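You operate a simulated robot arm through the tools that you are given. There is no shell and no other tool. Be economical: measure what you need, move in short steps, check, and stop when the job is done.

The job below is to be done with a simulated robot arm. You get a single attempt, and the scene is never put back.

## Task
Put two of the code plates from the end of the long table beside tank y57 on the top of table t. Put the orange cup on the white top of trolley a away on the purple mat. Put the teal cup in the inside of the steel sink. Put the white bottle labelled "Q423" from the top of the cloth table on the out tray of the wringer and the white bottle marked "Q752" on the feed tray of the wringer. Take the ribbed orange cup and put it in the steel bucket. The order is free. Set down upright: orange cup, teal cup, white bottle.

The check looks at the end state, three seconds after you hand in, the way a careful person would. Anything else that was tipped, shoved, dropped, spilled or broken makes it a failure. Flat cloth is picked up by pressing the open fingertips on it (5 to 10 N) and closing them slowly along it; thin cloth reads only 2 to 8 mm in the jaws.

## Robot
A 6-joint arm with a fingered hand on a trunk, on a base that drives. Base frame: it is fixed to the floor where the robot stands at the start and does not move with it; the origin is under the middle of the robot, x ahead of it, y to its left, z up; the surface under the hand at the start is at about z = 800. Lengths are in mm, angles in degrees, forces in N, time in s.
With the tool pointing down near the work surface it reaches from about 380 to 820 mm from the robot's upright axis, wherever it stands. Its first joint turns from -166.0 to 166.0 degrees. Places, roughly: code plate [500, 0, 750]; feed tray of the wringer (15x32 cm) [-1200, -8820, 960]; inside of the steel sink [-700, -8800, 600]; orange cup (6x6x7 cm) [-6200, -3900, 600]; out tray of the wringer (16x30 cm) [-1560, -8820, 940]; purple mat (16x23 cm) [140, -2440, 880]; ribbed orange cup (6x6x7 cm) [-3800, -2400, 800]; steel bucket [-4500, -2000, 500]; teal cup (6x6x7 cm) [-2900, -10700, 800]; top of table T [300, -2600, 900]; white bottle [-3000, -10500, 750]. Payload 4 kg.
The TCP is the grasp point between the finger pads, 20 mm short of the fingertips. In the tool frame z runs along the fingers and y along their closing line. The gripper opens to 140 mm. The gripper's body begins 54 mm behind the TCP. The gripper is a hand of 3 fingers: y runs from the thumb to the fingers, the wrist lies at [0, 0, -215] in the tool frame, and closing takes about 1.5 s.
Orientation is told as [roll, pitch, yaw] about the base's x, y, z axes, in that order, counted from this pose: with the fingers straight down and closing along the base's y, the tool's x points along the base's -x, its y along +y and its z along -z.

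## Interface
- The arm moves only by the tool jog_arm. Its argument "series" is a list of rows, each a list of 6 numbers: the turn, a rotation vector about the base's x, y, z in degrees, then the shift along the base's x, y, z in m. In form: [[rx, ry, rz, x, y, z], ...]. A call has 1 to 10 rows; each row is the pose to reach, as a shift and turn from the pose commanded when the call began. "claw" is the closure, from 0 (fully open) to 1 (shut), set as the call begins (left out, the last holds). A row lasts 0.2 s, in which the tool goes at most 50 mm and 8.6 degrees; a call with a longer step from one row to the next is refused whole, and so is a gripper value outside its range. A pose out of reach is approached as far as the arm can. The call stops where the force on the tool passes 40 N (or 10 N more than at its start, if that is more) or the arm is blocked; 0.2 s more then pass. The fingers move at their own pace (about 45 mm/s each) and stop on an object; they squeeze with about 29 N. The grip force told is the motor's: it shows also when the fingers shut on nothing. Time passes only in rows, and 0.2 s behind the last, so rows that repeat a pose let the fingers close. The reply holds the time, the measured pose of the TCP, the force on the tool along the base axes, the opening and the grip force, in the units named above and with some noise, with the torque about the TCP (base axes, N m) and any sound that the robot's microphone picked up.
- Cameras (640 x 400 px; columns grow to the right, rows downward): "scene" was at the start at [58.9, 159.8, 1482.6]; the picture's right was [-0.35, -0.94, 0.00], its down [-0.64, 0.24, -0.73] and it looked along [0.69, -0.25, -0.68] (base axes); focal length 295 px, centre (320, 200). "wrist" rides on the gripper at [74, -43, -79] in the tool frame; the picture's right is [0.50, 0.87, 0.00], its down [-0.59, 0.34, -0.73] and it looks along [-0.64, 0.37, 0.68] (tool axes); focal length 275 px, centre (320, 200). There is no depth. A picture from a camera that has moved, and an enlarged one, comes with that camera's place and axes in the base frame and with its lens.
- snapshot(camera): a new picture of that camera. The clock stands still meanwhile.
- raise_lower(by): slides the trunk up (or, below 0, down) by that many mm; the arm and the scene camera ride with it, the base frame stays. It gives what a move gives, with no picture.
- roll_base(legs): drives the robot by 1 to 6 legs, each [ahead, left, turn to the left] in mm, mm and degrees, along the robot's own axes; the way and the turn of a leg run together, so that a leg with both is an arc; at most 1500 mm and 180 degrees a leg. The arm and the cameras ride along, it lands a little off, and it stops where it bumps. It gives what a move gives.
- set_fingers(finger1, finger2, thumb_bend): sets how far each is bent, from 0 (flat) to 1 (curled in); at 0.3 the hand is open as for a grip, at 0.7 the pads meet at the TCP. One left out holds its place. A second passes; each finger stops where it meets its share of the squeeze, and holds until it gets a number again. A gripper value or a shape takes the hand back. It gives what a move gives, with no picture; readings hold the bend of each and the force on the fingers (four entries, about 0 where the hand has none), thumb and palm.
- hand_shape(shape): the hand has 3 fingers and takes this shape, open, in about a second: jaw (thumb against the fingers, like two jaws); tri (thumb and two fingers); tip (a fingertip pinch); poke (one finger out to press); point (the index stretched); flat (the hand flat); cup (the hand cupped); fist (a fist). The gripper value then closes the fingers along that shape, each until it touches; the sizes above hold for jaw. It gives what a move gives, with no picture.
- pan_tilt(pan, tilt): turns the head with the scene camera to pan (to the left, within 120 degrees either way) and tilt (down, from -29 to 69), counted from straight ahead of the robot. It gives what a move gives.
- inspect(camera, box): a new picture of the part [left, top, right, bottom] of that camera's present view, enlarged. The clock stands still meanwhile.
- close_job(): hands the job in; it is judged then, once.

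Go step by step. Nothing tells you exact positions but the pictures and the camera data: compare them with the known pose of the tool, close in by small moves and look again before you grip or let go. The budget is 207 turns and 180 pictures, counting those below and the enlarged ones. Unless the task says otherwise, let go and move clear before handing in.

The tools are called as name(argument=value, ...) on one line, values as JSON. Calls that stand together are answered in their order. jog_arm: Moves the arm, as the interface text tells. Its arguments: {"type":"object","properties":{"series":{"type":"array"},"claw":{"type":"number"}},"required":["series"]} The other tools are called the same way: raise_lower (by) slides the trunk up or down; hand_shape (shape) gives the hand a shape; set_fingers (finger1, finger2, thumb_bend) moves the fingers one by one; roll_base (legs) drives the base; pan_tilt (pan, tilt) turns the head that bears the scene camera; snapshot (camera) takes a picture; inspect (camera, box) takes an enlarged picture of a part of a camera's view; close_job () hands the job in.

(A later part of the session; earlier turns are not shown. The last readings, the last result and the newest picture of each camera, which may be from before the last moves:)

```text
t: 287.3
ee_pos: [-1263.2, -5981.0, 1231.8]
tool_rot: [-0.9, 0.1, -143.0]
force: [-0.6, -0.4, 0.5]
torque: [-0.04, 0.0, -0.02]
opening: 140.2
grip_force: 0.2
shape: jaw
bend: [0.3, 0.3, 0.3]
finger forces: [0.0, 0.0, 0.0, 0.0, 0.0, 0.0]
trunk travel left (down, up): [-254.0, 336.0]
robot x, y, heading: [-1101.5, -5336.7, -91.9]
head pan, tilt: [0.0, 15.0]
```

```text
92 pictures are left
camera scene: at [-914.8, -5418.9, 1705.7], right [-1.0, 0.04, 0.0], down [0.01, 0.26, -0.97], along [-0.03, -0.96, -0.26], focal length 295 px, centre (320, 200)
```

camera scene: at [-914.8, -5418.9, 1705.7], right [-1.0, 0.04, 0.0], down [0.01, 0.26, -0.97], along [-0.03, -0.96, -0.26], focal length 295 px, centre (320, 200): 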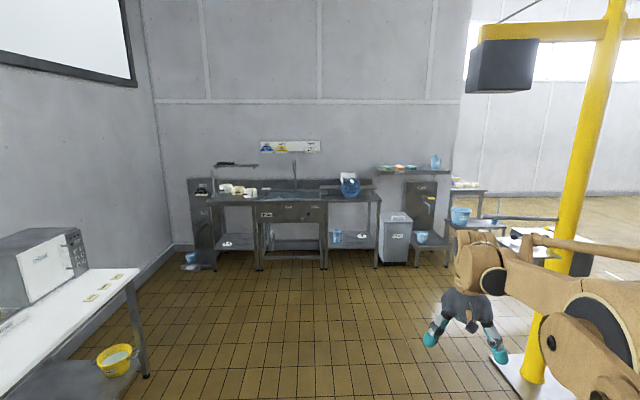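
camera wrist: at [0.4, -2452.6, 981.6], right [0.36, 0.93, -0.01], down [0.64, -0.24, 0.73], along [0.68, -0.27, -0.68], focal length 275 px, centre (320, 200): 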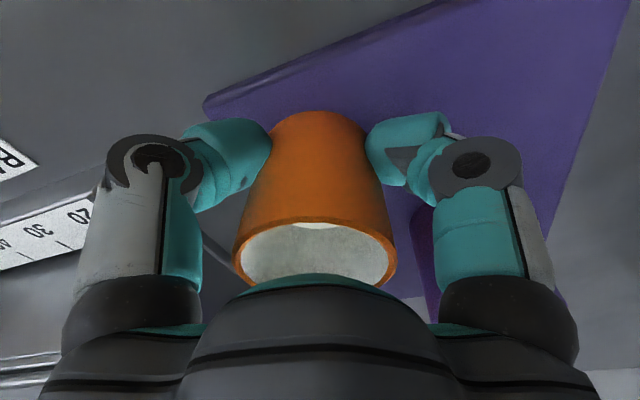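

inspect(camera="scene", box=[170, 130, 390, 280])

inspect(camera="scene", box=[360, 140, 600, 290])

```text
2.67 times, centred on (280, 205) of scene
camera zoom: at [-914.8, -5418.9, 1705.7], right [-1.0, 0.04, 0.0], down [0.01, 0.26, -0.97], along [-0.03, -0.96, -0.26], focal length 788 px, centre (427, 187)
```

zoom: 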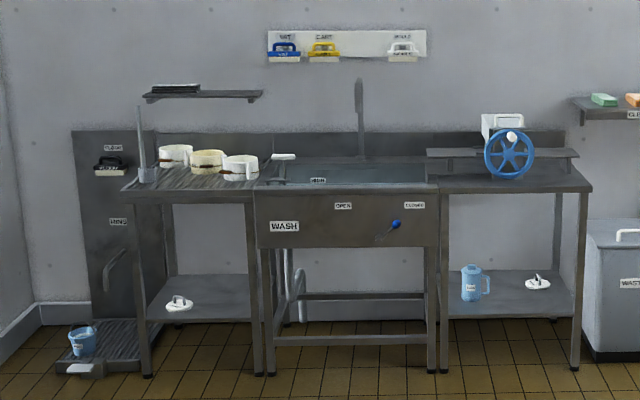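

```text
2.67 times, centred on (480, 215) of scene
camera zoom: at [-914.8, -5418.9, 1705.7], right [-1.0, 0.04, 0.0], down [0.01, 0.26, -0.97], along [-0.03, -0.96, -0.26], focal length 788 px, centre (-107, 160)
```

zoom: 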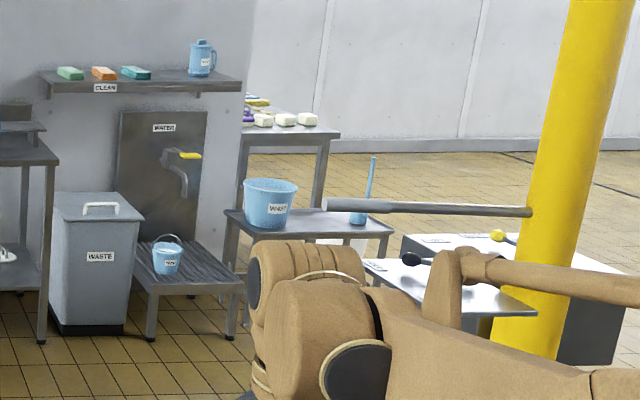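

The sink and the wringer (blue wheel, trays either side) are on the far wall; the cloth table must be round the corner to the right. I drive further and look that way.

roll_base(legs=[[1500, 0, 2], [500, 0, 0]])

pan_tilt(pan=-40, tilt=15)

snapshot(camera="scene")

pan_tilt(pan=-80, tilt=20)

snapshot(camera="scene")

```text
t: 297.2
ee_pos: [-1278.5, -7970.9, 1229.6]
tool_rot: [-0.8, 0.1, -141.2]
force: [0.4, 0.6, 0.9]
torque: [-0.01, -0.02, 0.01]
opening: 140.3
grip_force: 0.1
shape: jaw
bend: [0.3, 0.3, 0.3]
finger forces: [0.0, 0.0, 0.1, 0.0, 0.0, 0.0]
trunk travel left (down, up): [-254.0, 336.0]
robot x, y, heading: [-1134.9, -7322.5, -90.4]
head pan, tilt: [0.0, 15.0]
```

```text
t: 298.3
ee_pos: [-1277.8, -7970.5, 1230.5]
tool_rot: [-0.9, 0.1, -141.3]
force: [0.6, 0.4, 0.7]
torque: [0.0, 0.01, 0.01]
opening: 140.0
grip_force: 0.0
shape: jaw
bend: [0.3, 0.3, 0.3]
finger forces: [0.0, 0.0, 0.0, 0.1, 0.0, 0.1]
trunk travel left (down, up): [-254.0, 336.0]
robot x, y, heading: [-1136.1, -7325.5, -90.6]
head pan, tilt: [-40.0, 15.0]
```

```text
89 pictures are left
camera scene: at [-1005.8, -7376.7, 1705.8], right [-0.76, 0.65, 0.0], down [0.17, 0.2, -0.97], along [-0.62, -0.74, -0.26], focal length 295 px, centre (320, 200)
```

scene: 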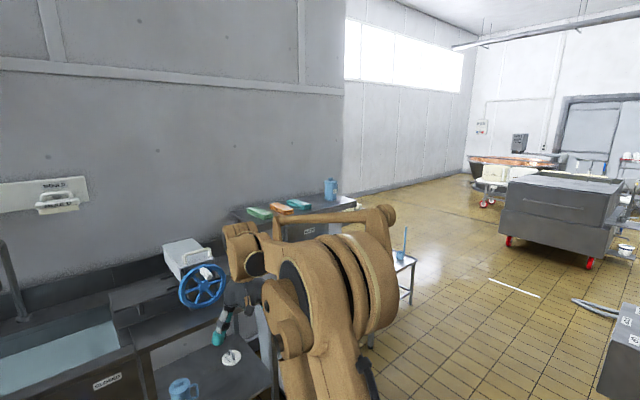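

```text
t: 299.3
ee_pos: [-1276.7, -7970.6, 1231.6]
tool_rot: [-0.9, 0.1, -141.2]
force: [0.9, -0.2, -0.7]
torque: [-0.04, 0.0, 0.02]
opening: 139.7
grip_force: 0.1
shape: jaw
bend: [0.3, 0.3, 0.3]
finger forces: [0.0, 0.0, 0.0, 0.0, 0.0, 0.1]
trunk travel left (down, up): [-254.0, 336.0]
robot x, y, heading: [-1139.3, -7323.6, -90.4]
head pan, tilt: [-80.0, 20.0]
```

```text
88 pictures are left
camera scene: at [-1037.2, -7321.2, 1697.7], right [-0.17, 0.99, 0.0], down [0.34, 0.06, -0.94], along [-0.93, -0.16, -0.34], focal length 295 px, centre (320, 200)
```

scene: 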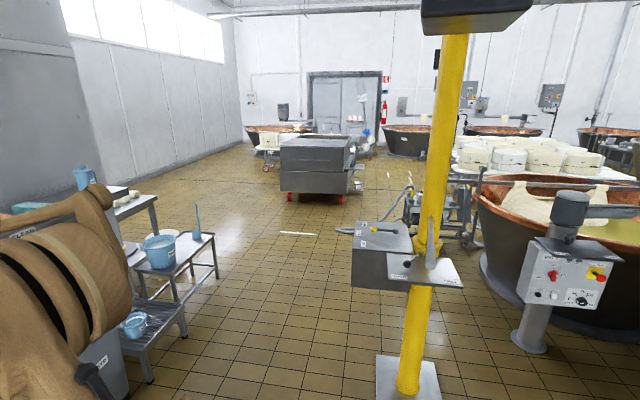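

Clear corridor at y ≈ -8000 between the bucket bench and the crane post. I turn to face -x, move over to it and go ahead past the corner.

roll_base(legs=[[0, 0, -89.5], [0, 650, 0], [1500, 0, 0], [900, 0, 0]])

pan_tilt(pan=75, tilt=25)

snapshot(camera="scene")

```text
t: 318.1
ee_pos: [-4172.3, -7898.5, 1229.7]
tool_rot: [-0.9, 0.1, 130.7]
force: [-0.2, 0.2, 0.4]
torque: [0.0, -0.04, 0.02]
opening: 139.8
grip_force: 0.0
shape: jaw
bend: [0.3, 0.3, 0.3]
finger forces: [0.1, 0.0, 0.0, 0.0, 0.0, 0.1]
trunk travel left (down, up): [-254.0, 336.0]
robot x, y, heading: [-3516.1, -8016.3, -178.4]
head pan, tilt: [-80.0, 20.0]
```

```text
t: 320.5
ee_pos: [-4170.2, -7899.2, 1230.6]
tool_rot: [-0.9, 0.1, 130.8]
force: [0.3, -0.3, 1.0]
torque: [0.02, 0.0, 0.02]
opening: 140.0
grip_force: 0.0
shape: jaw
bend: [0.3, 0.3, 0.3]
finger forces: [0.1, 0.0, 0.0, 0.0, 0.1, 0.1]
trunk travel left (down, up): [-254.0, 336.0]
robot x, y, heading: [-3520.2, -8018.9, -178.3]
head pan, tilt: [75.0, 25.0]
```

```text
87 pictures are left
camera scene: at [-3513.7, -8298.0, 1689.6], right [-0.97, 0.23, 0.0], down [0.1, 0.41, -0.91], along [-0.21, -0.88, -0.42], focal length 295 px, centre (320, 200)
```

scene: 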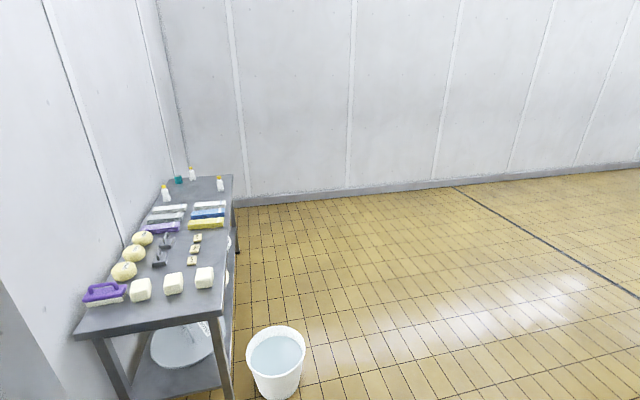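

The cloth table runs along the wall (front edge x ≈ -3250, y -9440 to -10800) with bottles and the teal cup at its far end; a white bucket stands on the floor at (-3514, -9450), which I pass well clear of.

roll_base(legs=[[500, 0, -1.6], [0, 1200, 0], [0, 1200, 0], [0, 0, 179]])

pan_tilt(pan=0, tilt=35)

snapshot(camera="scene")

```text
t: 342.1
ee_pos: [-3360.7, -10553.6, 1230.5]
tool_rot: [-0.9, 0.0, -50.2]
force: [0.0, -0.1, -1.0]
torque: [0.0, 0.0, -0.03]
opening: 140.2
grip_force: 0.2
shape: jaw
bend: [0.3, 0.3, 0.3]
finger forces: [0.0, 0.0, 0.0, 0.0, 0.0, 0.0]
trunk travel left (down, up): [-254.0, 336.0]
robot x, y, heading: [-4010.6, -10424.1, 0.8]
head pan, tilt: [75.0, 25.0]
```

```text
t: 343.6
ee_pos: [-3360.2, -10553.1, 1230.4]
tool_rot: [-0.9, 0.1, -50.2]
force: [0.0, 0.8, -0.4]
torque: [0.01, -0.03, 0.01]
opening: 139.9
grip_force: 0.3
shape: jaw
bend: [0.3, 0.3, 0.3]
finger forces: [0.1, 0.1, 0.0, 0.1, 0.0, 0.0]
trunk travel left (down, up): [-254.0, 336.0]
robot x, y, heading: [-4014.4, -10422.1, 0.9]
head pan, tilt: [0.0, 35.0]
```

```text
86 pictures are left
camera scene: at [-3943.9, -10234.9, 1673.8], right [0.01, -1.0, 0.0], down [-0.57, -0.01, -0.82], along [0.82, 0.01, -0.57], focal length 295 px, centre (320, 200)
```

scene: 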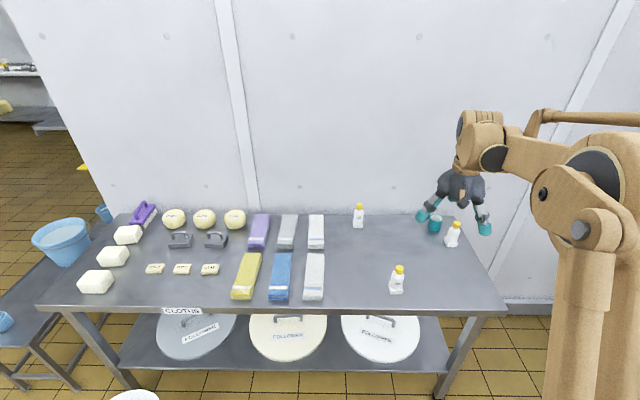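

inspect(camera="scene", box=[330, 180, 510, 320])

```text
2.86 times, centred on (420, 250) of scene
camera zoom: at [-3943.9, -10234.9, 1673.8], right [0.01, -1.0, 0.0], down [-0.57, -0.01, -0.82], along [0.82, 0.01, -0.57], focal length 844 px, centre (34, 57)
```

zoom: 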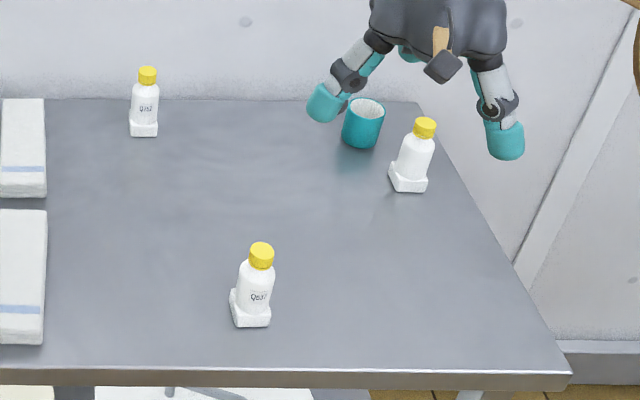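

Three bottles (back-left, front, right) and the teal cup. I drive closer to read the labels.

roll_base(legs=[[430, -120, -0.8]])

pan_tilt(pan=-10, tilt=45)

inspect(camera="scene", box=[200, 100, 520, 300])

```text
t: 346.3
ee_pos: [-2933.7, -10684.5, 1231.0]
tool_rot: [-0.9, 0.1, -51.1]
force: [-0.2, 0.5, 1.0]
torque: [0.01, -0.01, 0.01]
opening: 140.2
grip_force: 0.0
shape: jaw
bend: [0.3, 0.3, 0.3]
finger forces: [0.0, 0.0, 0.0, 0.1, 0.1, 0.0]
trunk travel left (down, up): [-254.0, 336.0]
robot x, y, heading: [-3583.4, -10547.2, -0.2]
head pan, tilt: [0.0, 35.0]
```

```text
t: 347.0
ee_pos: [-2934.5, -10682.9, 1231.0]
tool_rot: [-0.9, 0.1, -51.1]
force: [0.5, -0.3, 1.1]
torque: [-0.02, 0.02, 0.03]
opening: 139.9
grip_force: 0.1
shape: jaw
bend: [0.3, 0.3, 0.3]
finger forces: [0.0, 0.0, 0.0, 0.2, 0.0, 0.1]
trunk travel left (down, up): [-254.0, 336.0]
robot x, y, heading: [-3584.5, -10544.7, -0.6]
head pan, tilt: [-10.0, 45.0]
```

```text
2.00 times, centred on (360, 200) of scene
camera zoom: at [-3521.5, -10369.7, 1659.1], right [-0.18, -0.98, 0.0], down [-0.7, 0.12, -0.71], along [0.7, -0.12, -0.71], focal length 591 px, centre (240, 200)
```

zoom: 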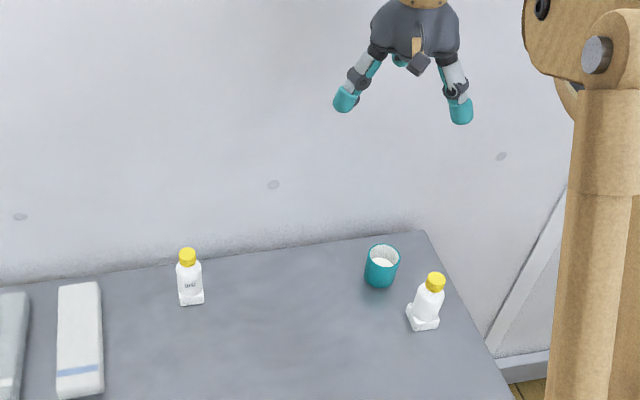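

pan_tilt(pan=-10, tilt=60)

snapshot(camera="scene")

inspect(camera="scene", box=[270, 95, 310, 145])

```text
t: 347.8
ee_pos: [-2935.5, -10683.2, 1231.2]
tool_rot: [-0.9, 0.0, -51.2]
force: [-0.3, -0.8, 1.1]
torque: [0.0, 0.0, -0.02]
opening: 140.2
grip_force: 0.0
shape: jaw
bend: [0.3, 0.3, 0.3]
finger forces: [0.0, 0.0, 0.1, 0.0, 0.0, 0.0]
trunk travel left (down, up): [-254.0, 336.0]
robot x, y, heading: [-3582.9, -10547.1, -0.3]
head pan, tilt: [-10.0, 60.0]
```

```text
83 pictures are left
camera scene: at [-3535.9, -10367.2, 1639.6], right [-0.18, -0.98, 0.0], down [-0.85, 0.15, -0.5], along [0.49, -0.09, -0.87], focal length 295 px, centre (320, 200)
```

scene: 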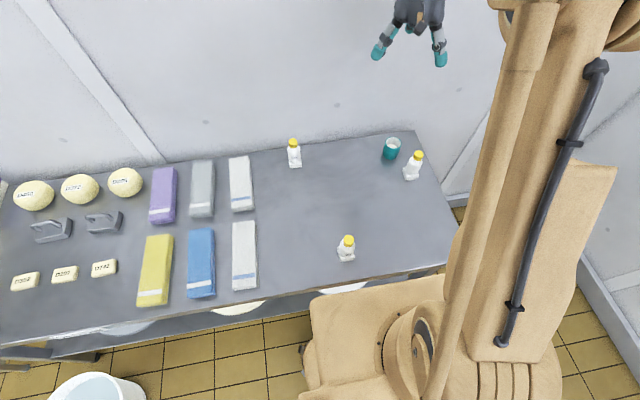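

```text
8.00 times, centred on (290, 120) of scene
camera zoom: at [-3535.9, -10367.2, 1639.6], right [-0.18, -0.98, 0.0], down [-0.85, 0.15, -0.5], along [0.49, -0.09, -0.87], focal length 2363 px, centre (560, 840)
```

zoom: 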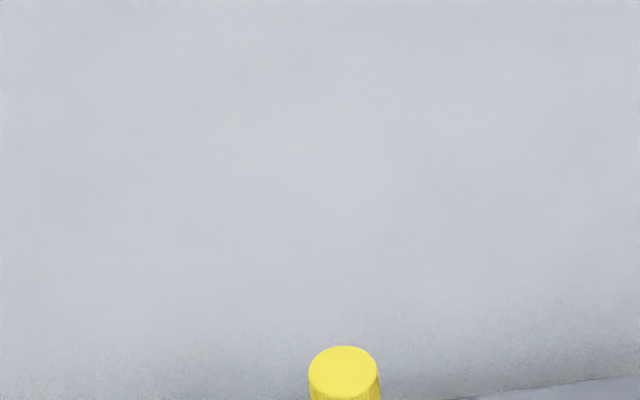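

inspect(camera="scene", box=[279, 135, 309, 170])

inspect(camera="scene", box=[330, 230, 362, 266])

inspect(camera="scene", box=[378, 132, 438, 187])

```text
11.43 times, centred on (294, 152) of scene
camera zoom: at [-3535.9, -10367.2, 1639.6], right [-0.18, -0.98, 0.0], down [-0.85, 0.15, -0.5], along [0.49, -0.09, -0.87], focal length 3376 px, centre (617, 743)
```

zoom: 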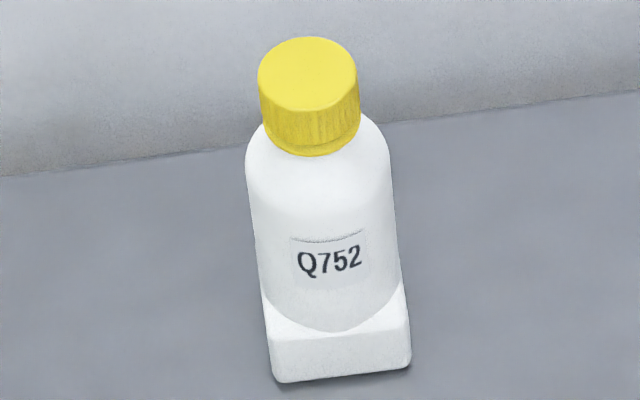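

```text
11.11 times, centred on (346, 248) of scene
camera zoom: at [-3535.9, -10367.2, 1639.6], right [-0.18, -0.98, 0.0], down [-0.85, 0.15, -0.5], along [0.49, -0.09, -0.87], focal length 3282 px, centre (31, -333)
```

zoom: 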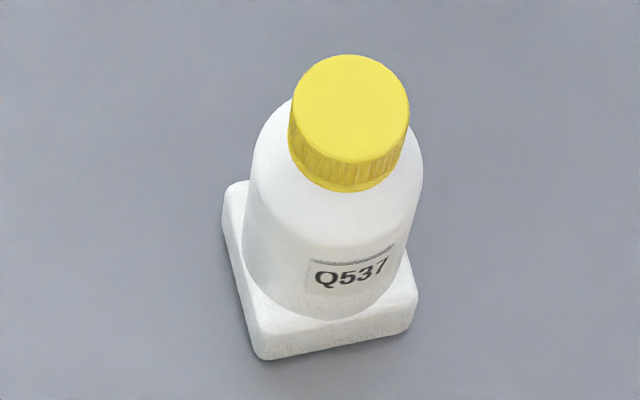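

```text
7.27 times, centred on (408, 160) of scene
camera zoom: at [-3535.9, -10367.2, 1639.6], right [-0.18, -0.98, 0.0], down [-0.85, 0.15, -0.5], along [0.49, -0.09, -0.87], focal length 2148 px, centre (-320, 494)
```

zoom: 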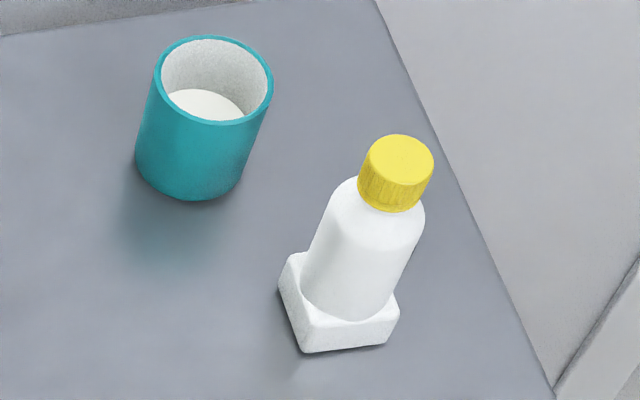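

Back-left is Q752, front is Q537 (not wanted), so the right one with its label turned away should be Q423, at about (-3037, -10763); the teal cup is at (-2949, -10719). I take the right bottle first and check its label with the wrist camera.

jog_arm(series=[[0, 0, -6, -0.035, -0.027, 0], [0, 0, -12, -0.07, -0.054, 0], [0, 0, -12, -0.102, -0.08, 0], [0, 0, -12, -0.102, -0.08, -0.05], [0, 0, -12, -0.102, -0.08, -0.1], [0, 0, -12, -0.102, -0.08, -0.15], [0, 0, -12, -0.102, -0.08, -0.2]])

snapshot(camera="wrist")

inspect(camera="scene", box=[348, 100, 468, 190])

```text
t: 349.4
ee_pos: [-3036.1, -10764.0, 1028.0]
tool_rot: [-0.9, 0.1, -63.3]
force: [-0.1, 0.1, 0.5]
torque: [-0.05, -0.01, 0.05]
opening: 139.9
grip_force: 0.0
shape: jaw
bend: [0.3, 0.3, 0.3]
finger forces: [0.1, 0.0, 0.0, 0.0, 0.0, 0.1]
trunk travel left (down, up): [-254.0, 336.0]
robot x, y, heading: [-3582.5, -10545.7, -0.4]
head pan, tilt: [-10.0, 60.0]
```

```text
78 pictures are left
camera wrist: at [-3106.2, -10717.3, 1110.0], right [0.55, 0.84, -0.01], down [0.58, -0.37, 0.73], along [0.6, -0.41, -0.69], focal length 275 px, centre (320, 200)
```

wrist: 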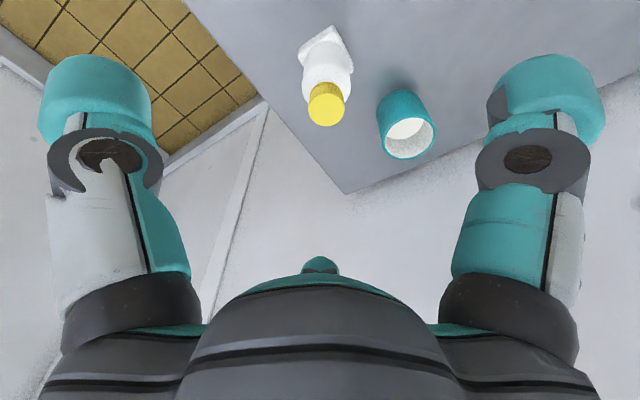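

```text
4.44 times, centred on (408, 145) of scene
camera zoom: at [-3535.1, -10367.7, 1639.6], right [-0.18, -0.98, 0.0], down [-0.85, 0.15, -0.5], along [0.49, -0.09, -0.87], focal length 1313 px, centre (-71, 444)
```

zoom: 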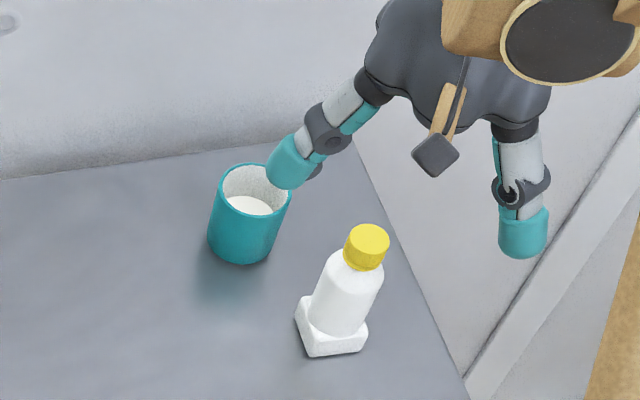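

Triangulated: bottle at (-3019, -10771), cap top z 913, table ≈ 788; teal cup at (-2918, -10736). I shift and descend to just above the bottle.

jog_arm(series=[[0, 0, 0, 0.017, -0.007, -0.03], [0, 0, 0, 0.017, -0.007, -0.06]])

snapshot(camera="wrist")

```text
t: 350.0
ee_pos: [-3020.1, -10771.1, 970.0]
tool_rot: [-0.9, 0.1, -63.2]
force: [-0.6, -0.6, -0.2]
torque: [0.03, -0.02, 0.01]
opening: 139.9
grip_force: 0.0
shape: jaw
bend: [0.3, 0.3, 0.3]
finger forces: [0.1, 0.0, 0.0, 0.0, 0.0, 0.0]
trunk travel left (down, up): [-254.0, 336.0]
robot x, y, heading: [-3581.8, -10544.4, -0.2]
head pan, tilt: [-10.0, 60.0]
```

```text
76 pictures are left
camera wrist: at [-3090.4, -10724.6, 1049.6], right [0.55, 0.84, -0.01], down [0.58, -0.37, 0.73], along [0.6, -0.41, -0.69], focal length 275 px, centre (320, 200)
```

wrist: 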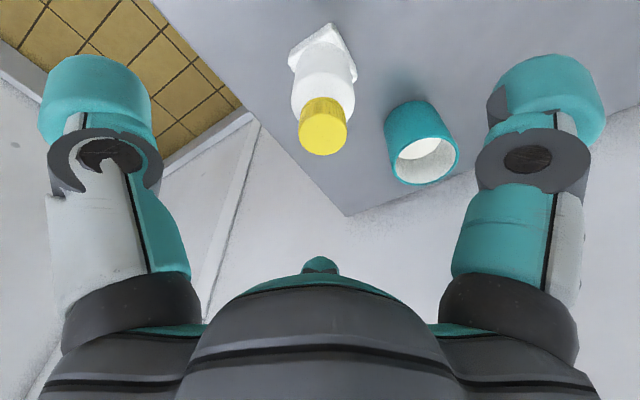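

jog_arm(series=[[0, 0, 0, 0.003, -0.003, -0.04], [0, 0, 0, 0.003, -0.003, -0.08], [0, 0, 0, 0.003, -0.003, -0.1]])

snapshot(camera="wrist")

```text
t: 350.8
ee_pos: [-3018.7, -10773.8, 870.2]
tool_rot: [-0.9, 0.2, -63.3]
force: [0.5, -0.5, 0.4]
torque: [0.02, -0.03, 0.03]
opening: 140.2
grip_force: 0.1
shape: jaw
bend: [0.3, 0.3, 0.3]
finger forces: [0.1, 0.0, 0.0, 0.0, 0.0, 0.0]
trunk travel left (down, up): [-254.0, 336.0]
robot x, y, heading: [-3581.3, -10541.3, -0.4]
head pan, tilt: [-10.0, 60.0]
```

```text
75 pictures are left
camera wrist: at [-3088.9, -10728.0, 950.4], right [0.55, 0.84, -0.01], down [0.58, -0.37, 0.73], along [0.6, -0.41, -0.69], focal length 275 px, centre (320, 200)
```

wrist: 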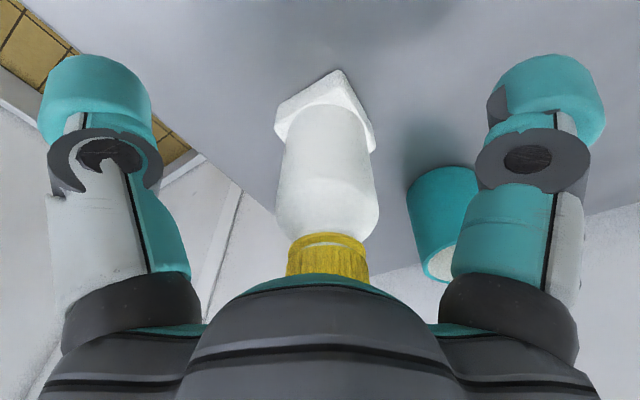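

jog_arm(series=[[0, 0, 0, 0.001, 0, -0.005], [0, 0, 0, 0.001, 0, -0.005], [0, 0, 0, 0.001, 0, -0.005], [0, 0, 0, 0.001, 0, -0.005], [0, 0, 0, 0.001, 0, -0.005], [0, 0, 0, 0.001, 0, -0.005], [0, 0, 0, 0.001, 0, -0.005], [0, 0, 0, 0.001, 0, 0.02], [0, 0, 0, 0.001, 0, 0.06], [0, 0, 0, 0.001, 0, 0.1]], claw=1)

jog_arm(series=[[0, 0, 0, -0.01, 0.02, 0.05], [0, 0, 0, -0.02, 0.04, 0.09], [0, 0, 0, -0.04, 0.06, 0.13], [0, 0, 0, -0.06, 0.08, 0.17], [0, 0, 0, -0.08, 0.1, 0.2]])

snapshot(camera="wrist")

pan_tilt(pan=-15, tilt=40)

snapshot(camera="scene")

```text
t: 353.0
ee_pos: [-3015.6, -10772.7, 972.1]
tool_rot: [-0.8, 0.0, -63.2]
force: [-0.4, -0.2, -1.7]
torque: [-0.01, 0.02, 0.02]
opening: 35.8
grip_force: 29.0
shape: jaw
bend: [0.45, 0.46, 0.46]
finger forces: [25.3, 24.6, 0.0, 0.1, 25.1, 0.0]
trunk travel left (down, up): [-254.0, 336.0]
robot x, y, heading: [-3585.0, -10545.4, -0.2]
head pan, tilt: [-10.0, 60.0]
```

```text
refused: row 1 steps farther than a row can; nothing moved
```

```text
74 pictures are left
camera wrist: at [-3086.6, -10726.3, 1053.2], right [0.55, 0.84, -0.01], down [0.58, -0.37, 0.73], along [0.6, -0.41, -0.69], focal length 275 px, centre (320, 200)
```

wrist: 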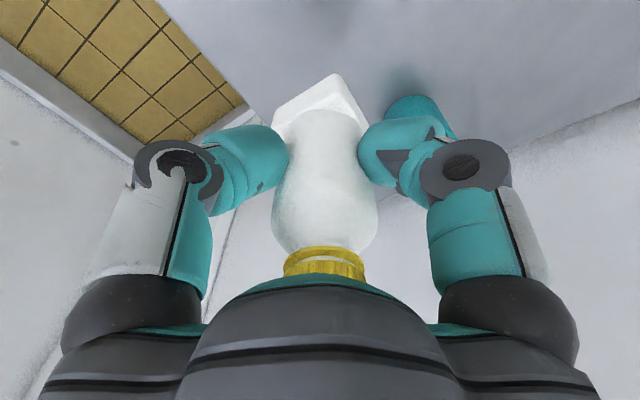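

```text
t: 353.8
ee_pos: [-3016.5, -10773.7, 973.0]
tool_rot: [-0.8, 0.1, -63.3]
force: [-0.6, -0.1, -0.8]
torque: [-0.01, 0.02, 0.0]
opening: 35.8
grip_force: 29.3
shape: jaw
bend: [0.45, 0.46, 0.46]
finger forces: [25.3, 24.7, 0.0, 0.0, 25.2, 0.0]
trunk travel left (down, up): [-254.0, 336.0]
robot x, y, heading: [-3587.2, -10546.1, -0.3]
head pan, tilt: [-15.0, 40.0]
```

```text
73 pictures are left
camera scene: at [-3519.4, -10377.8, 1666.2], right [-0.26, -0.97, 0.0], down [-0.62, 0.17, -0.77], along [0.74, -0.2, -0.64], focal length 295 px, centre (320, 200)
```

scene: 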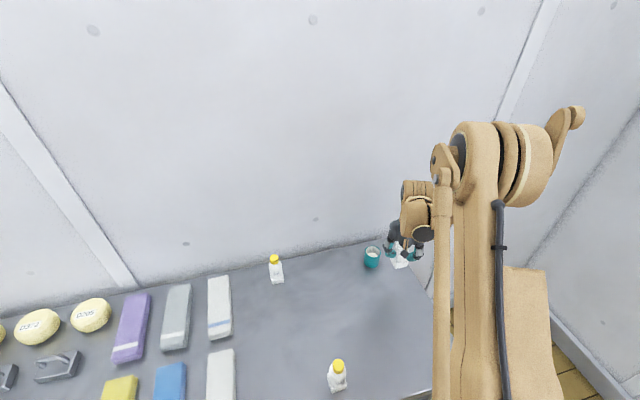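

The bottle is held (base 77 mm below the TCP). I raise it and drive back round to the wringer.

jog_arm(series=[[0, 0, 0, 0, 0, 0.045], [0, 0, 0, 0, 0, 0.09], [0, 0, 0, -0.01, 0.02, 0.13], [0, 0, 0, -0.02, 0.05, 0.16], [0, 0, 0, -0.03, 0.08, 0.18], [0, 0, 0, -0.04, 0.12, 0.18], [0, 0, 0, -0.05, 0.16, 0.18], [0, 0, 0, -0.05, 0.2, 0.18]])

raise_lower(by=150)

roll_base(legs=[[-430, 0, 0.4], [0, 1250, 0], [0, 1250, 0], [1500, 0, 0], [1060, 0, 0]])

```text
t: 355.6
ee_pos: [-3065.1, -10571.3, 1151.2]
tool_rot: [-0.9, 0.1, -63.1]
force: [0.5, -0.1, -1.7]
torque: [0.0, 0.01, 0.0]
opening: 36.0
grip_force: 29.2
shape: jaw
bend: [0.45, 0.46, 0.46]
finger forces: [25.5, 25.0, 0.0, 0.0, 24.7, 0.0]
trunk travel left (down, up): [-254.0, 336.0]
robot x, y, heading: [-3585.4, -10544.5, -0.5]
head pan, tilt: [-15.0, 40.0]
```

```text
t: 357.4
ee_pos: [-3065.0, -10573.2, 1300.3]
tool_rot: [-0.9, 0.1, -63.3]
force: [0.5, -1.2, -1.6]
torque: [0.01, -0.01, -0.03]
opening: 35.8
grip_force: 29.6
shape: jaw
bend: [0.45, 0.46, 0.46]
finger forces: [25.5, 25.1, 0.0, 0.1, 24.7, 0.0]
trunk travel left (down, up): [-404.0, 186.0]
robot x, y, heading: [-3585.6, -10541.7, -0.2]
head pan, tilt: [-15.0, 40.0]
```

```text
t: 383.7
ee_pos: [-942.9, -8174.9, 1299.6]
tool_rot: [-0.9, 0.1, -64.0]
force: [-0.3, -0.4, -2.1]
torque: [-0.04, 0.03, 0.01]
opening: 35.4
grip_force: 28.8
shape: jaw
bend: [0.45, 0.46, 0.46]
finger forces: [25.5, 25.0, 0.0, 0.0, 24.6, 0.0]
trunk travel left (down, up): [-404.0, 186.0]
robot x, y, heading: [-1460.3, -8137.0, -1.0]
head pan, tilt: [-15.0, 40.0]
```

roll_base(legs=[[0, 0, -89]])

pan_tilt(pan=5, tilt=45)

snapshot(camera="scene")

snapshot(camera="wrist")

```text
t: 387.9
ee_pos: [-1485.5, -8654.8, 1301.0]
tool_rot: [-1.0, 0.0, -152.8]
force: [-0.3, -0.2, -1.8]
torque: [-0.01, 0.01, 0.03]
opening: 35.6
grip_force: 29.1
shape: jaw
bend: [0.45, 0.46, 0.47]
finger forces: [25.4, 25.9, 0.0, 0.1, 23.6, 0.1]
trunk travel left (down, up): [-404.0, 186.0]
robot x, y, heading: [-1459.1, -8135.7, -89.8]
head pan, tilt: [-15.0, 40.0]
```

```text
t: 388.7
ee_pos: [-1484.8, -8655.0, 1300.1]
tool_rot: [-0.9, 0.1, -152.9]
force: [-0.2, -0.2, -2.0]
torque: [0.0, 0.01, 0.02]
opening: 35.6
grip_force: 28.9
shape: jaw
bend: [0.45, 0.46, 0.47]
finger forces: [25.4, 25.7, 0.0, 0.1, 23.7, 0.1]
trunk travel left (down, up): [-404.0, 186.0]
robot x, y, heading: [-1459.3, -8134.6, -89.8]
head pan, tilt: [5.0, 45.0]
```

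```text
72 pictures are left
camera scene: at [-1261.4, -8199.0, 1809.0], right [-1.0, -0.09, 0.0], down [-0.06, 0.7, -0.71], along [0.06, -0.7, -0.71], focal length 295 px, centre (320, 200)
```

scene: 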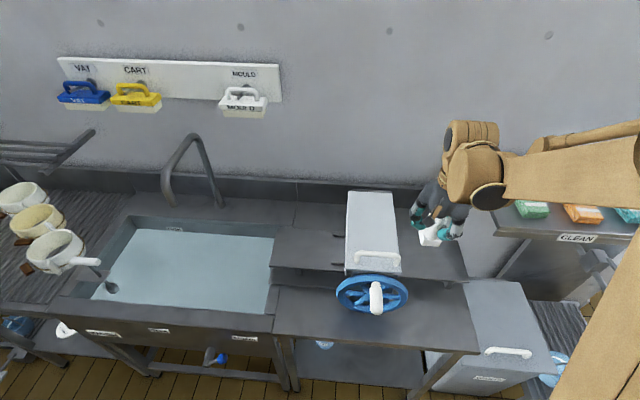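

```text
71 pictures are left
camera wrist: at [-1437.9, -8584.7, 1380.6], right [0.84, -0.54, -0.01], down [-0.36, -0.58, 0.73], along [-0.4, -0.61, -0.69], focal length 275 px, centre (320, 200)
```

wrist: 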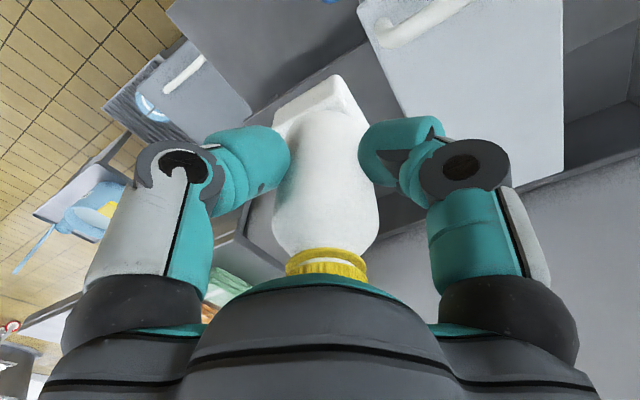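

inspect(camera="scene", box=[250, 180, 490, 340])

```text
2.50 times, centred on (370, 260) of scene
camera zoom: at [-1261.4, -8199.0, 1809.0], right [-1.0, -0.09, 0.0], down [-0.06, 0.7, -0.71], along [0.06, -0.7, -0.71], focal length 738 px, centre (195, 50)
```

zoom: 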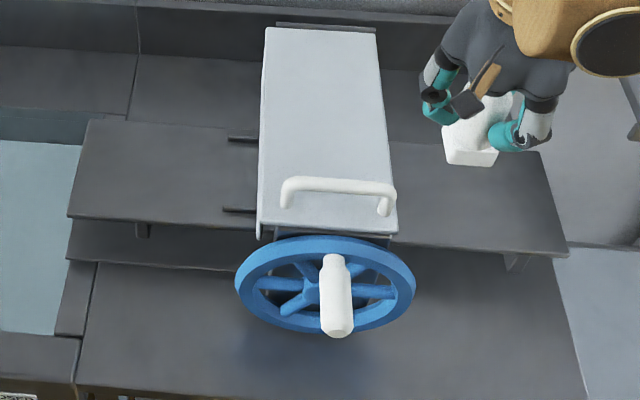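

pan_tilt(pan=-15, tilt=40)

snapshot(camera="scene")

```text
t: 389.6
ee_pos: [-1485.5, -8655.1, 1300.2]
tool_rot: [-1.0, 0.1, -152.8]
force: [-0.1, 1.0, -1.9]
torque: [-0.01, -0.01, 0.01]
opening: 35.8
grip_force: 29.3
shape: jaw
bend: [0.45, 0.46, 0.47]
finger forces: [25.3, 25.9, 0.1, 0.0, 23.6, 0.1]
trunk travel left (down, up): [-404.0, 186.0]
robot x, y, heading: [-1458.5, -8134.9, -89.9]
head pan, tilt: [-15.0, 40.0]
```

```text
69 pictures are left
camera scene: at [-1290.3, -8200.2, 1816.2], right [-0.97, 0.25, 0.0], down [0.16, 0.62, -0.77], along [-0.2, -0.74, -0.64], focal length 295 px, centre (320, 200)
```

scene: 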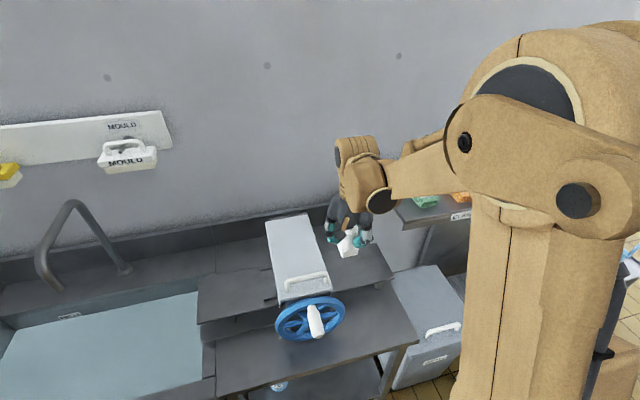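

The CLEAN shelf's left end is near x -1720, so I'll set the bottle at about (-1572, -8805) on the out tray. I move over and lower part way.

jog_arm(series=[[0, 0, 0, -0.02, -0.04, 0], [0, 0, 0, -0.045, -0.08, 0], [0, 0, 0, -0.07, -0.12, 0], [0, 0, 0, -0.087, -0.15, -0.02], [0, 0, 0, -0.087, -0.15, -0.07], [0, 0, 0, -0.087, -0.15, -0.12], [0, 0, 0, -0.087, -0.15, -0.17], [0, 0, 0, -0.087, -0.15, -0.22]])

snapshot(camera="wrist")

inspect(camera="scene", box=[200, 130, 440, 310])

```text
t: 391.4
ee_pos: [-1571.9, -8804.8, 1080.6]
tool_rot: [-1.0, 0.1, -152.7]
force: [-1.1, -0.7, -0.4]
torque: [-0.02, -0.01, -0.02]
opening: 35.6
grip_force: 28.8
shape: jaw
bend: [0.45, 0.46, 0.47]
finger forces: [25.6, 26.2, 0.0, 0.1, 23.2, 0.1]
trunk travel left (down, up): [-404.0, 186.0]
robot x, y, heading: [-1460.6, -8136.7, -89.8]
head pan, tilt: [-15.0, 40.0]
```

```text
68 pictures are left
camera wrist: at [-1524.8, -8735.1, 1159.1], right [0.84, -0.54, -0.01], down [-0.36, -0.58, 0.73], along [-0.4, -0.61, -0.69], focal length 275 px, centre (320, 200)
```

wrist: 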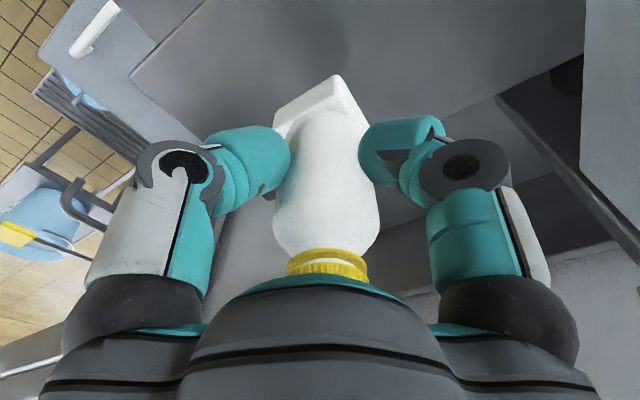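

```text
2.22 times, centred on (320, 220) of scene
camera zoom: at [-1290.9, -8202.0, 1816.2], right [-0.97, 0.26, 0.0], down [0.16, 0.62, -0.77], along [-0.2, -0.74, -0.64], focal length 656 px, centre (320, 156)
```

zoom: 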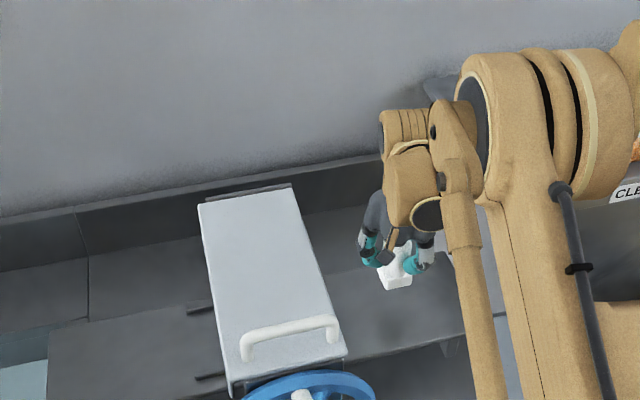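

The bottle is well over the tray. I lower to contact.

jog_arm(series=[[0, 0, 0, 0, 0.005, -0.03], [0, 0, 0, 0, 0.005, -0.045], [0, 0, 0, 0, 0.005, -0.052], [0, 0, 0, 0, 0.005, -0.057], [0, 0, 0, 0, 0.005, -0.062], [0, 0, 0, 0, 0.005, -0.067], [0, 0, 0, 0, 0.005, -0.072], [0, 0, 0, 0, 0.005, -0.077], [0, 0, 0, 0, 0.005, -0.082]])

inspect(camera="scene", box=[200, 130, 440, 310])

```text
t: 393.1
ee_pos: [-1573.7, -8798.7, 1008.0]
tool_rot: [-0.8, 0.0, -152.8]
force: [-1.2, -0.8, 33.0]
torque: [-0.08, 0.0, -0.02]
opening: 38.1
grip_force: 28.8
shape: jaw
bend: [0.45, 0.45, 0.47]
finger forces: [32.4, 33.4, 0.0, 0.1, 32.5, 0.0]
trunk travel left (down, up): [-404.0, 186.0]
robot x, y, heading: [-1458.1, -8136.8, -89.9]
head pan, tilt: [-15.0, 40.0]
stopped in row 8: the force on the tool passed its limit at 46 N (the readings are from after the stop); the commanded pose is now the measured one
```

```text
2.22 times, centred on (320, 220) of scene
camera zoom: at [-1290.0, -8196.4, 1816.7], right [-0.97, 0.26, 0.0], down [0.16, 0.62, -0.77], along [-0.2, -0.74, -0.64], focal length 656 px, centre (320, 156)
```

zoom: 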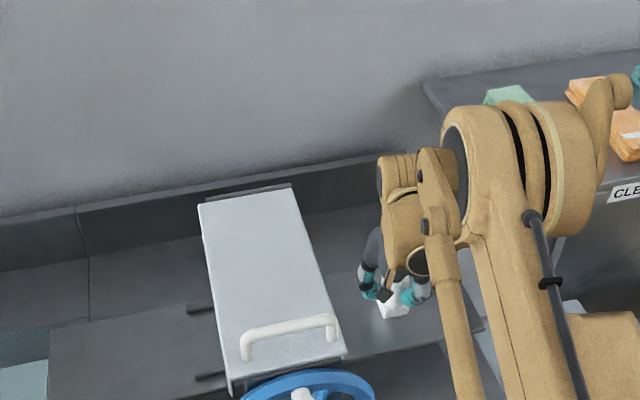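

jog_arm(series=[[0, 0, 0, 0, 0, 0.001], [0, 0, 0, 0, 0, 0.001], [0, 0, 0, 0, 0, 0.001], [0, 0, 0, 0, 0, 0.001], [0, 0, 0, 0, 0, 0.001], [0, 0, 0, 0, 0, 0.001], [0, 0, 0, 0, 0, 0.04], [0, 0, 0, 0, 0, 0.09], [0, 0, 0, 0, 0, 0.14], [0, 0, 0, 0, 0, 0.19]], claw=0)

snapshot(camera="wrist")

```text
t: 395.4
ee_pos: [-1572.5, -8801.1, 1193.2]
tool_rot: [-0.7, 0.0, -152.8]
force: [0.3, 0.2, 0.5]
torque: [-0.01, -0.02, 0.03]
opening: 139.9
grip_force: 0.0
shape: jaw
bend: [0.3, 0.3, 0.3]
finger forces: [0.0, 0.0, 0.1, 0.0, 0.1, 0.0]
trunk travel left (down, up): [-404.0, 186.0]
robot x, y, heading: [-1460.8, -8137.8, -89.9]
head pan, tilt: [-15.0, 40.0]
```

```text
65 pictures are left
camera wrist: at [-1524.9, -8732.1, 1274.2], right [0.84, -0.54, -0.01], down [-0.36, -0.58, 0.73], along [-0.4, -0.61, -0.68], focal length 275 px, centre (320, 200)
```

wrist: 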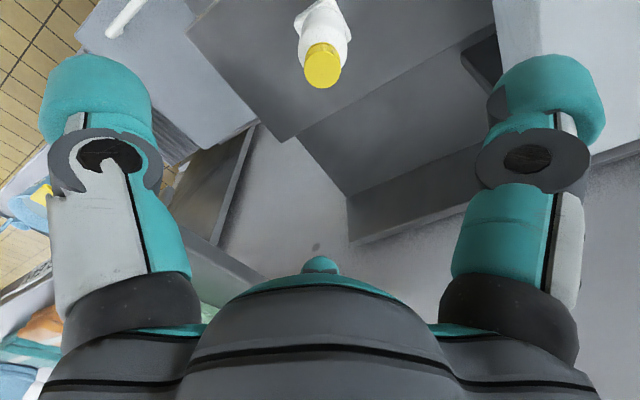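

Q423 bottle stands on the out tray. I retract and go back for Q752.

jog_arm(series=[[0, 0, 0, 0, 0, 0.045], [0, 0, 0, 0.02, 0.03, 0.08], [0, 0, 0, 0.04, 0.07, 0.1], [0, 0, 0, 0.06, 0.11, 0.1], [0, 0, 0, 0.08, 0.15, 0.1]])

roll_base(legs=[[0, 0, 89.9], [-1500, 0, 0], [-1060, 0, 0]])

roll_base(legs=[[0, -1200, 0], [0, -1200, 0]])

```text
refused: row 2 steps farther than a row can; nothing moved
```

```text
t: 411.7
ee_pos: [-3362.6, -8282.4, 1192.8]
tool_rot: [-0.8, 0.1, -61.4]
force: [-0.2, 0.3, 0.4]
torque: [0.0, 0.0, -0.02]
opening: 139.7
grip_force: 0.1
shape: jaw
bend: [0.3, 0.3, 0.3]
finger forces: [0.0, 0.0, 0.0, 0.0, 0.0, 0.0]
trunk travel left (down, up): [-404.0, 186.0]
robot x, y, heading: [-4035.1, -8187.0, 1.7]
head pan, tilt: [-15.0, 40.0]
```

```text
t: 423.4
ee_pos: [-3312.3, -10691.2, 1192.8]
tool_rot: [-0.9, 0.1, -62.7]
force: [-0.7, 0.1, -1.0]
torque: [0.04, 0.03, -0.02]
opening: 140.0
grip_force: 0.1
shape: jaw
bend: [0.3, 0.3, 0.3]
finger forces: [0.1, 0.0, 0.1, 0.1, 0.1, 0.1]
trunk travel left (down, up): [-404.0, 186.0]
robot x, y, heading: [-3981.4, -10583.4, 0.5]
head pan, tilt: [-15.0, 40.0]
```

The arm retract was refused (too long a step) but the drive went freely; nothing was blocked. I approach the table again and lower the trunk for Q752, at about (-2899, -10396).

roll_base(legs=[[390, 60, -0.5]])

raise_lower(by=-130)

pan_tilt(pan=-5, tilt=50)

snapshot(camera="scene")

```text
t: 425.9
ee_pos: [-2919.6, -10636.4, 1192.3]
tool_rot: [-0.9, 0.1, -63.2]
force: [0.0, 0.5, -0.4]
torque: [0.02, 0.01, 0.01]
opening: 140.1
grip_force: 0.1
shape: jaw
bend: [0.3, 0.3, 0.3]
finger forces: [0.0, 0.1, 0.0, 0.0, 0.0, 0.0]
trunk travel left (down, up): [-404.0, 186.0]
robot x, y, heading: [-3587.4, -10520.0, -0.1]
head pan, tilt: [-15.0, 40.0]
```

```text
t: 427.5
ee_pos: [-2920.7, -10635.9, 1063.7]
tool_rot: [-0.9, 0.1, -63.2]
force: [0.2, 0.0, 1.6]
torque: [-0.04, -0.01, -0.02]
opening: 140.0
grip_force: 0.0
shape: jaw
bend: [0.3, 0.3, 0.3]
finger forces: [0.1, 0.0, 0.1, 0.1, 0.1, 0.0]
trunk travel left (down, up): [-274.0, 316.0]
robot x, y, heading: [-3583.3, -10520.3, -0.1]
head pan, tilt: [-15.0, 40.0]
```

```text
t: 428.2
ee_pos: [-2920.5, -10634.9, 1062.7]
tool_rot: [-0.9, 0.1, -63.1]
force: [-0.5, -0.8, 0.1]
torque: [0.0, 0.03, -0.02]
opening: 140.1
grip_force: 0.1
shape: jaw
bend: [0.3, 0.3, 0.3]
finger forces: [0.1, 0.0, 0.0, 0.0, 0.0, 0.0]
trunk travel left (down, up): [-274.0, 316.0]
robot x, y, heading: [-3587.5, -10520.1, -0.1]
head pan, tilt: [-5.0, 50.0]
```

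```text
64 pictures are left
camera scene: at [-3527.8, -10337.8, 1672.2], right [-0.09, -1.0, 0.0], down [-0.76, 0.07, -0.64], along [0.64, -0.06, -0.77], focal length 295 px, centre (320, 200)
```

scene: 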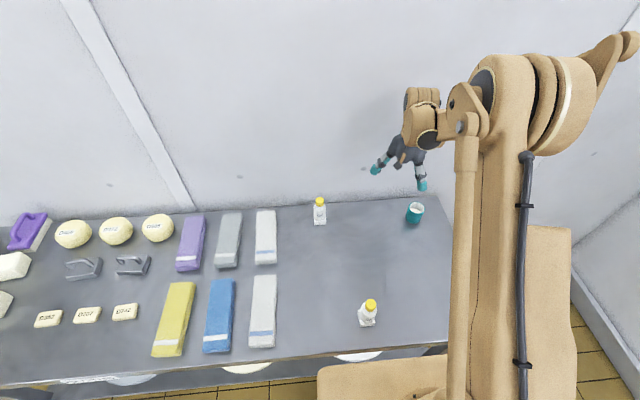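

jog_arm(series=[[0, 0, 0, 0.004, 0.045, 0], [0, 0, 0, 0.008, 0.09, 0], [0, 0, 0, 0.012, 0.135, 0], [0, 0, 0, 0.016, 0.18, 0], [0, 0, 0, 0.02, 0.225, 0], [0, 0, 0, 0.021, 0.239, -0.03], [0, 0, 0, 0.021, 0.239, -0.07]])

snapshot(camera="wrist")

```text
t: 429.8
ee_pos: [-2899.7, -10396.2, 993.1]
tool_rot: [-0.9, 0.1, -63.0]
force: [-0.2, 0.2, -0.7]
torque: [0.04, 0.02, -0.01]
opening: 140.1
grip_force: 0.0
shape: jaw
bend: [0.3, 0.3, 0.3]
finger forces: [0.0, 0.0, 0.1, 0.0, 0.0, 0.0]
trunk travel left (down, up): [-274.0, 316.0]
robot x, y, heading: [-3585.4, -10525.5, -0.4]
head pan, tilt: [-5.0, 50.0]
```

```text
63 pictures are left
camera wrist: at [-2970.2, -10350.3, 1073.0], right [0.55, 0.84, -0.01], down [0.58, -0.37, 0.73], along [0.61, -0.41, -0.68], focal length 275 px, centre (320, 200)
```

wrist: 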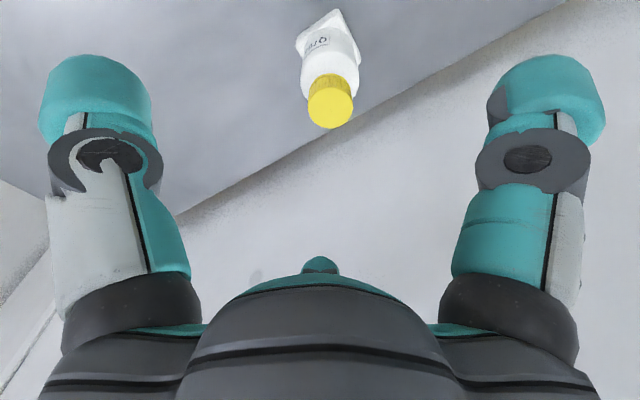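

Q752 confirmed by label shape; centre (-2895, -10394), but the wall is only ~85 mm behind it. I turn the hand 27° so two fingers straddle the wall direction, then descend.

jog_arm(series=[[0, 0, -8, 0.004, 0.002, 0], [0, 0, -16, 0.004, 0.002, 0], [0, 0, -24, 0.004, 0.002, -0.01], [0, 0, -27, 0.004, 0.002, -0.04]])

snapshot(camera="wrist")

```text
t: 430.8
ee_pos: [-2894.8, -10394.7, 952.3]
tool_rot: [-1.0, 0.0, -90.2]
force: [-0.4, 0.9, -0.8]
torque: [0.03, 0.0, -0.02]
opening: 139.9
grip_force: 0.1
shape: jaw
bend: [0.3, 0.3, 0.3]
finger forces: [0.1, 0.1, 0.1, 0.0, 0.1, 0.0]
trunk travel left (down, up): [-274.0, 316.0]
robot x, y, heading: [-3589.0, -10521.6, -0.1]
head pan, tilt: [-5.0, 50.0]
```

```text
62 pictures are left
camera wrist: at [-2936.1, -10320.9, 1032.3], right [0.87, 0.5, -0.01], down [0.35, -0.59, 0.73], along [0.35, -0.64, -0.68], focal length 275 px, centre (320, 200)
```

wrist: 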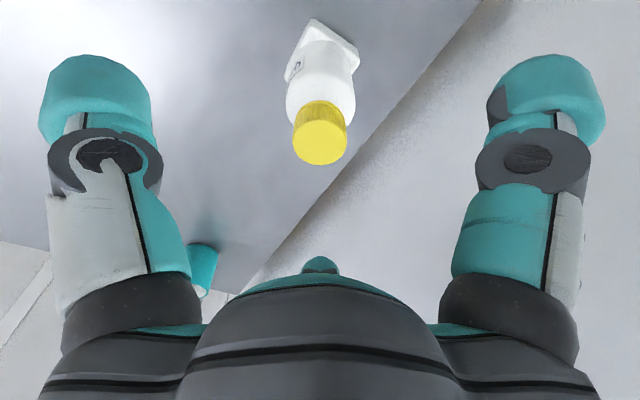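

jog_arm(series=[[0, 0, 0, 0, -0.001, -0.04], [0, 0, 0, 0, -0.001, -0.075], [0, 0, 0, 0, -0.001, -0.087]])

snapshot(camera="wrist")

```text
t: 431.6
ee_pos: [-2895.0, -10396.2, 864.5]
tool_rot: [-0.9, 0.1, -90.0]
force: [-1.0, -0.4, -0.1]
torque: [-0.02, 0.0, 0.0]
opening: 140.4
grip_force: 0.1
shape: jaw
bend: [0.3, 0.3, 0.3]
finger forces: [0.0, 0.0, 0.0, 0.1, 0.1, 0.1]
trunk travel left (down, up): [-274.0, 316.0]
robot x, y, heading: [-3582.9, -10517.7, 0.1]
head pan, tilt: [-5.0, 50.0]
```

```text
61 pictures are left
camera wrist: at [-2935.4, -10322.1, 945.6], right [0.87, 0.5, -0.01], down [0.35, -0.59, 0.73], along [0.36, -0.64, -0.68], focal length 275 px, centre (320, 200)
```

wrist: 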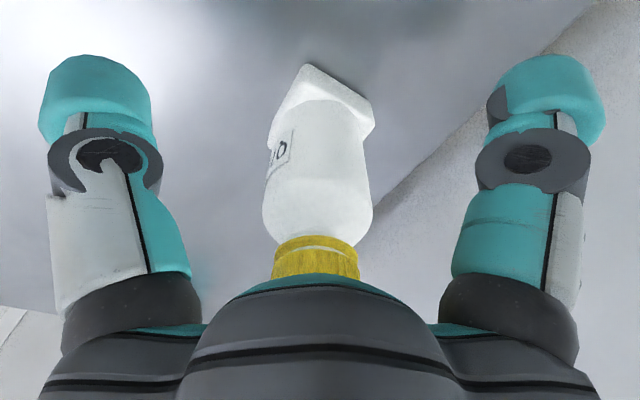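

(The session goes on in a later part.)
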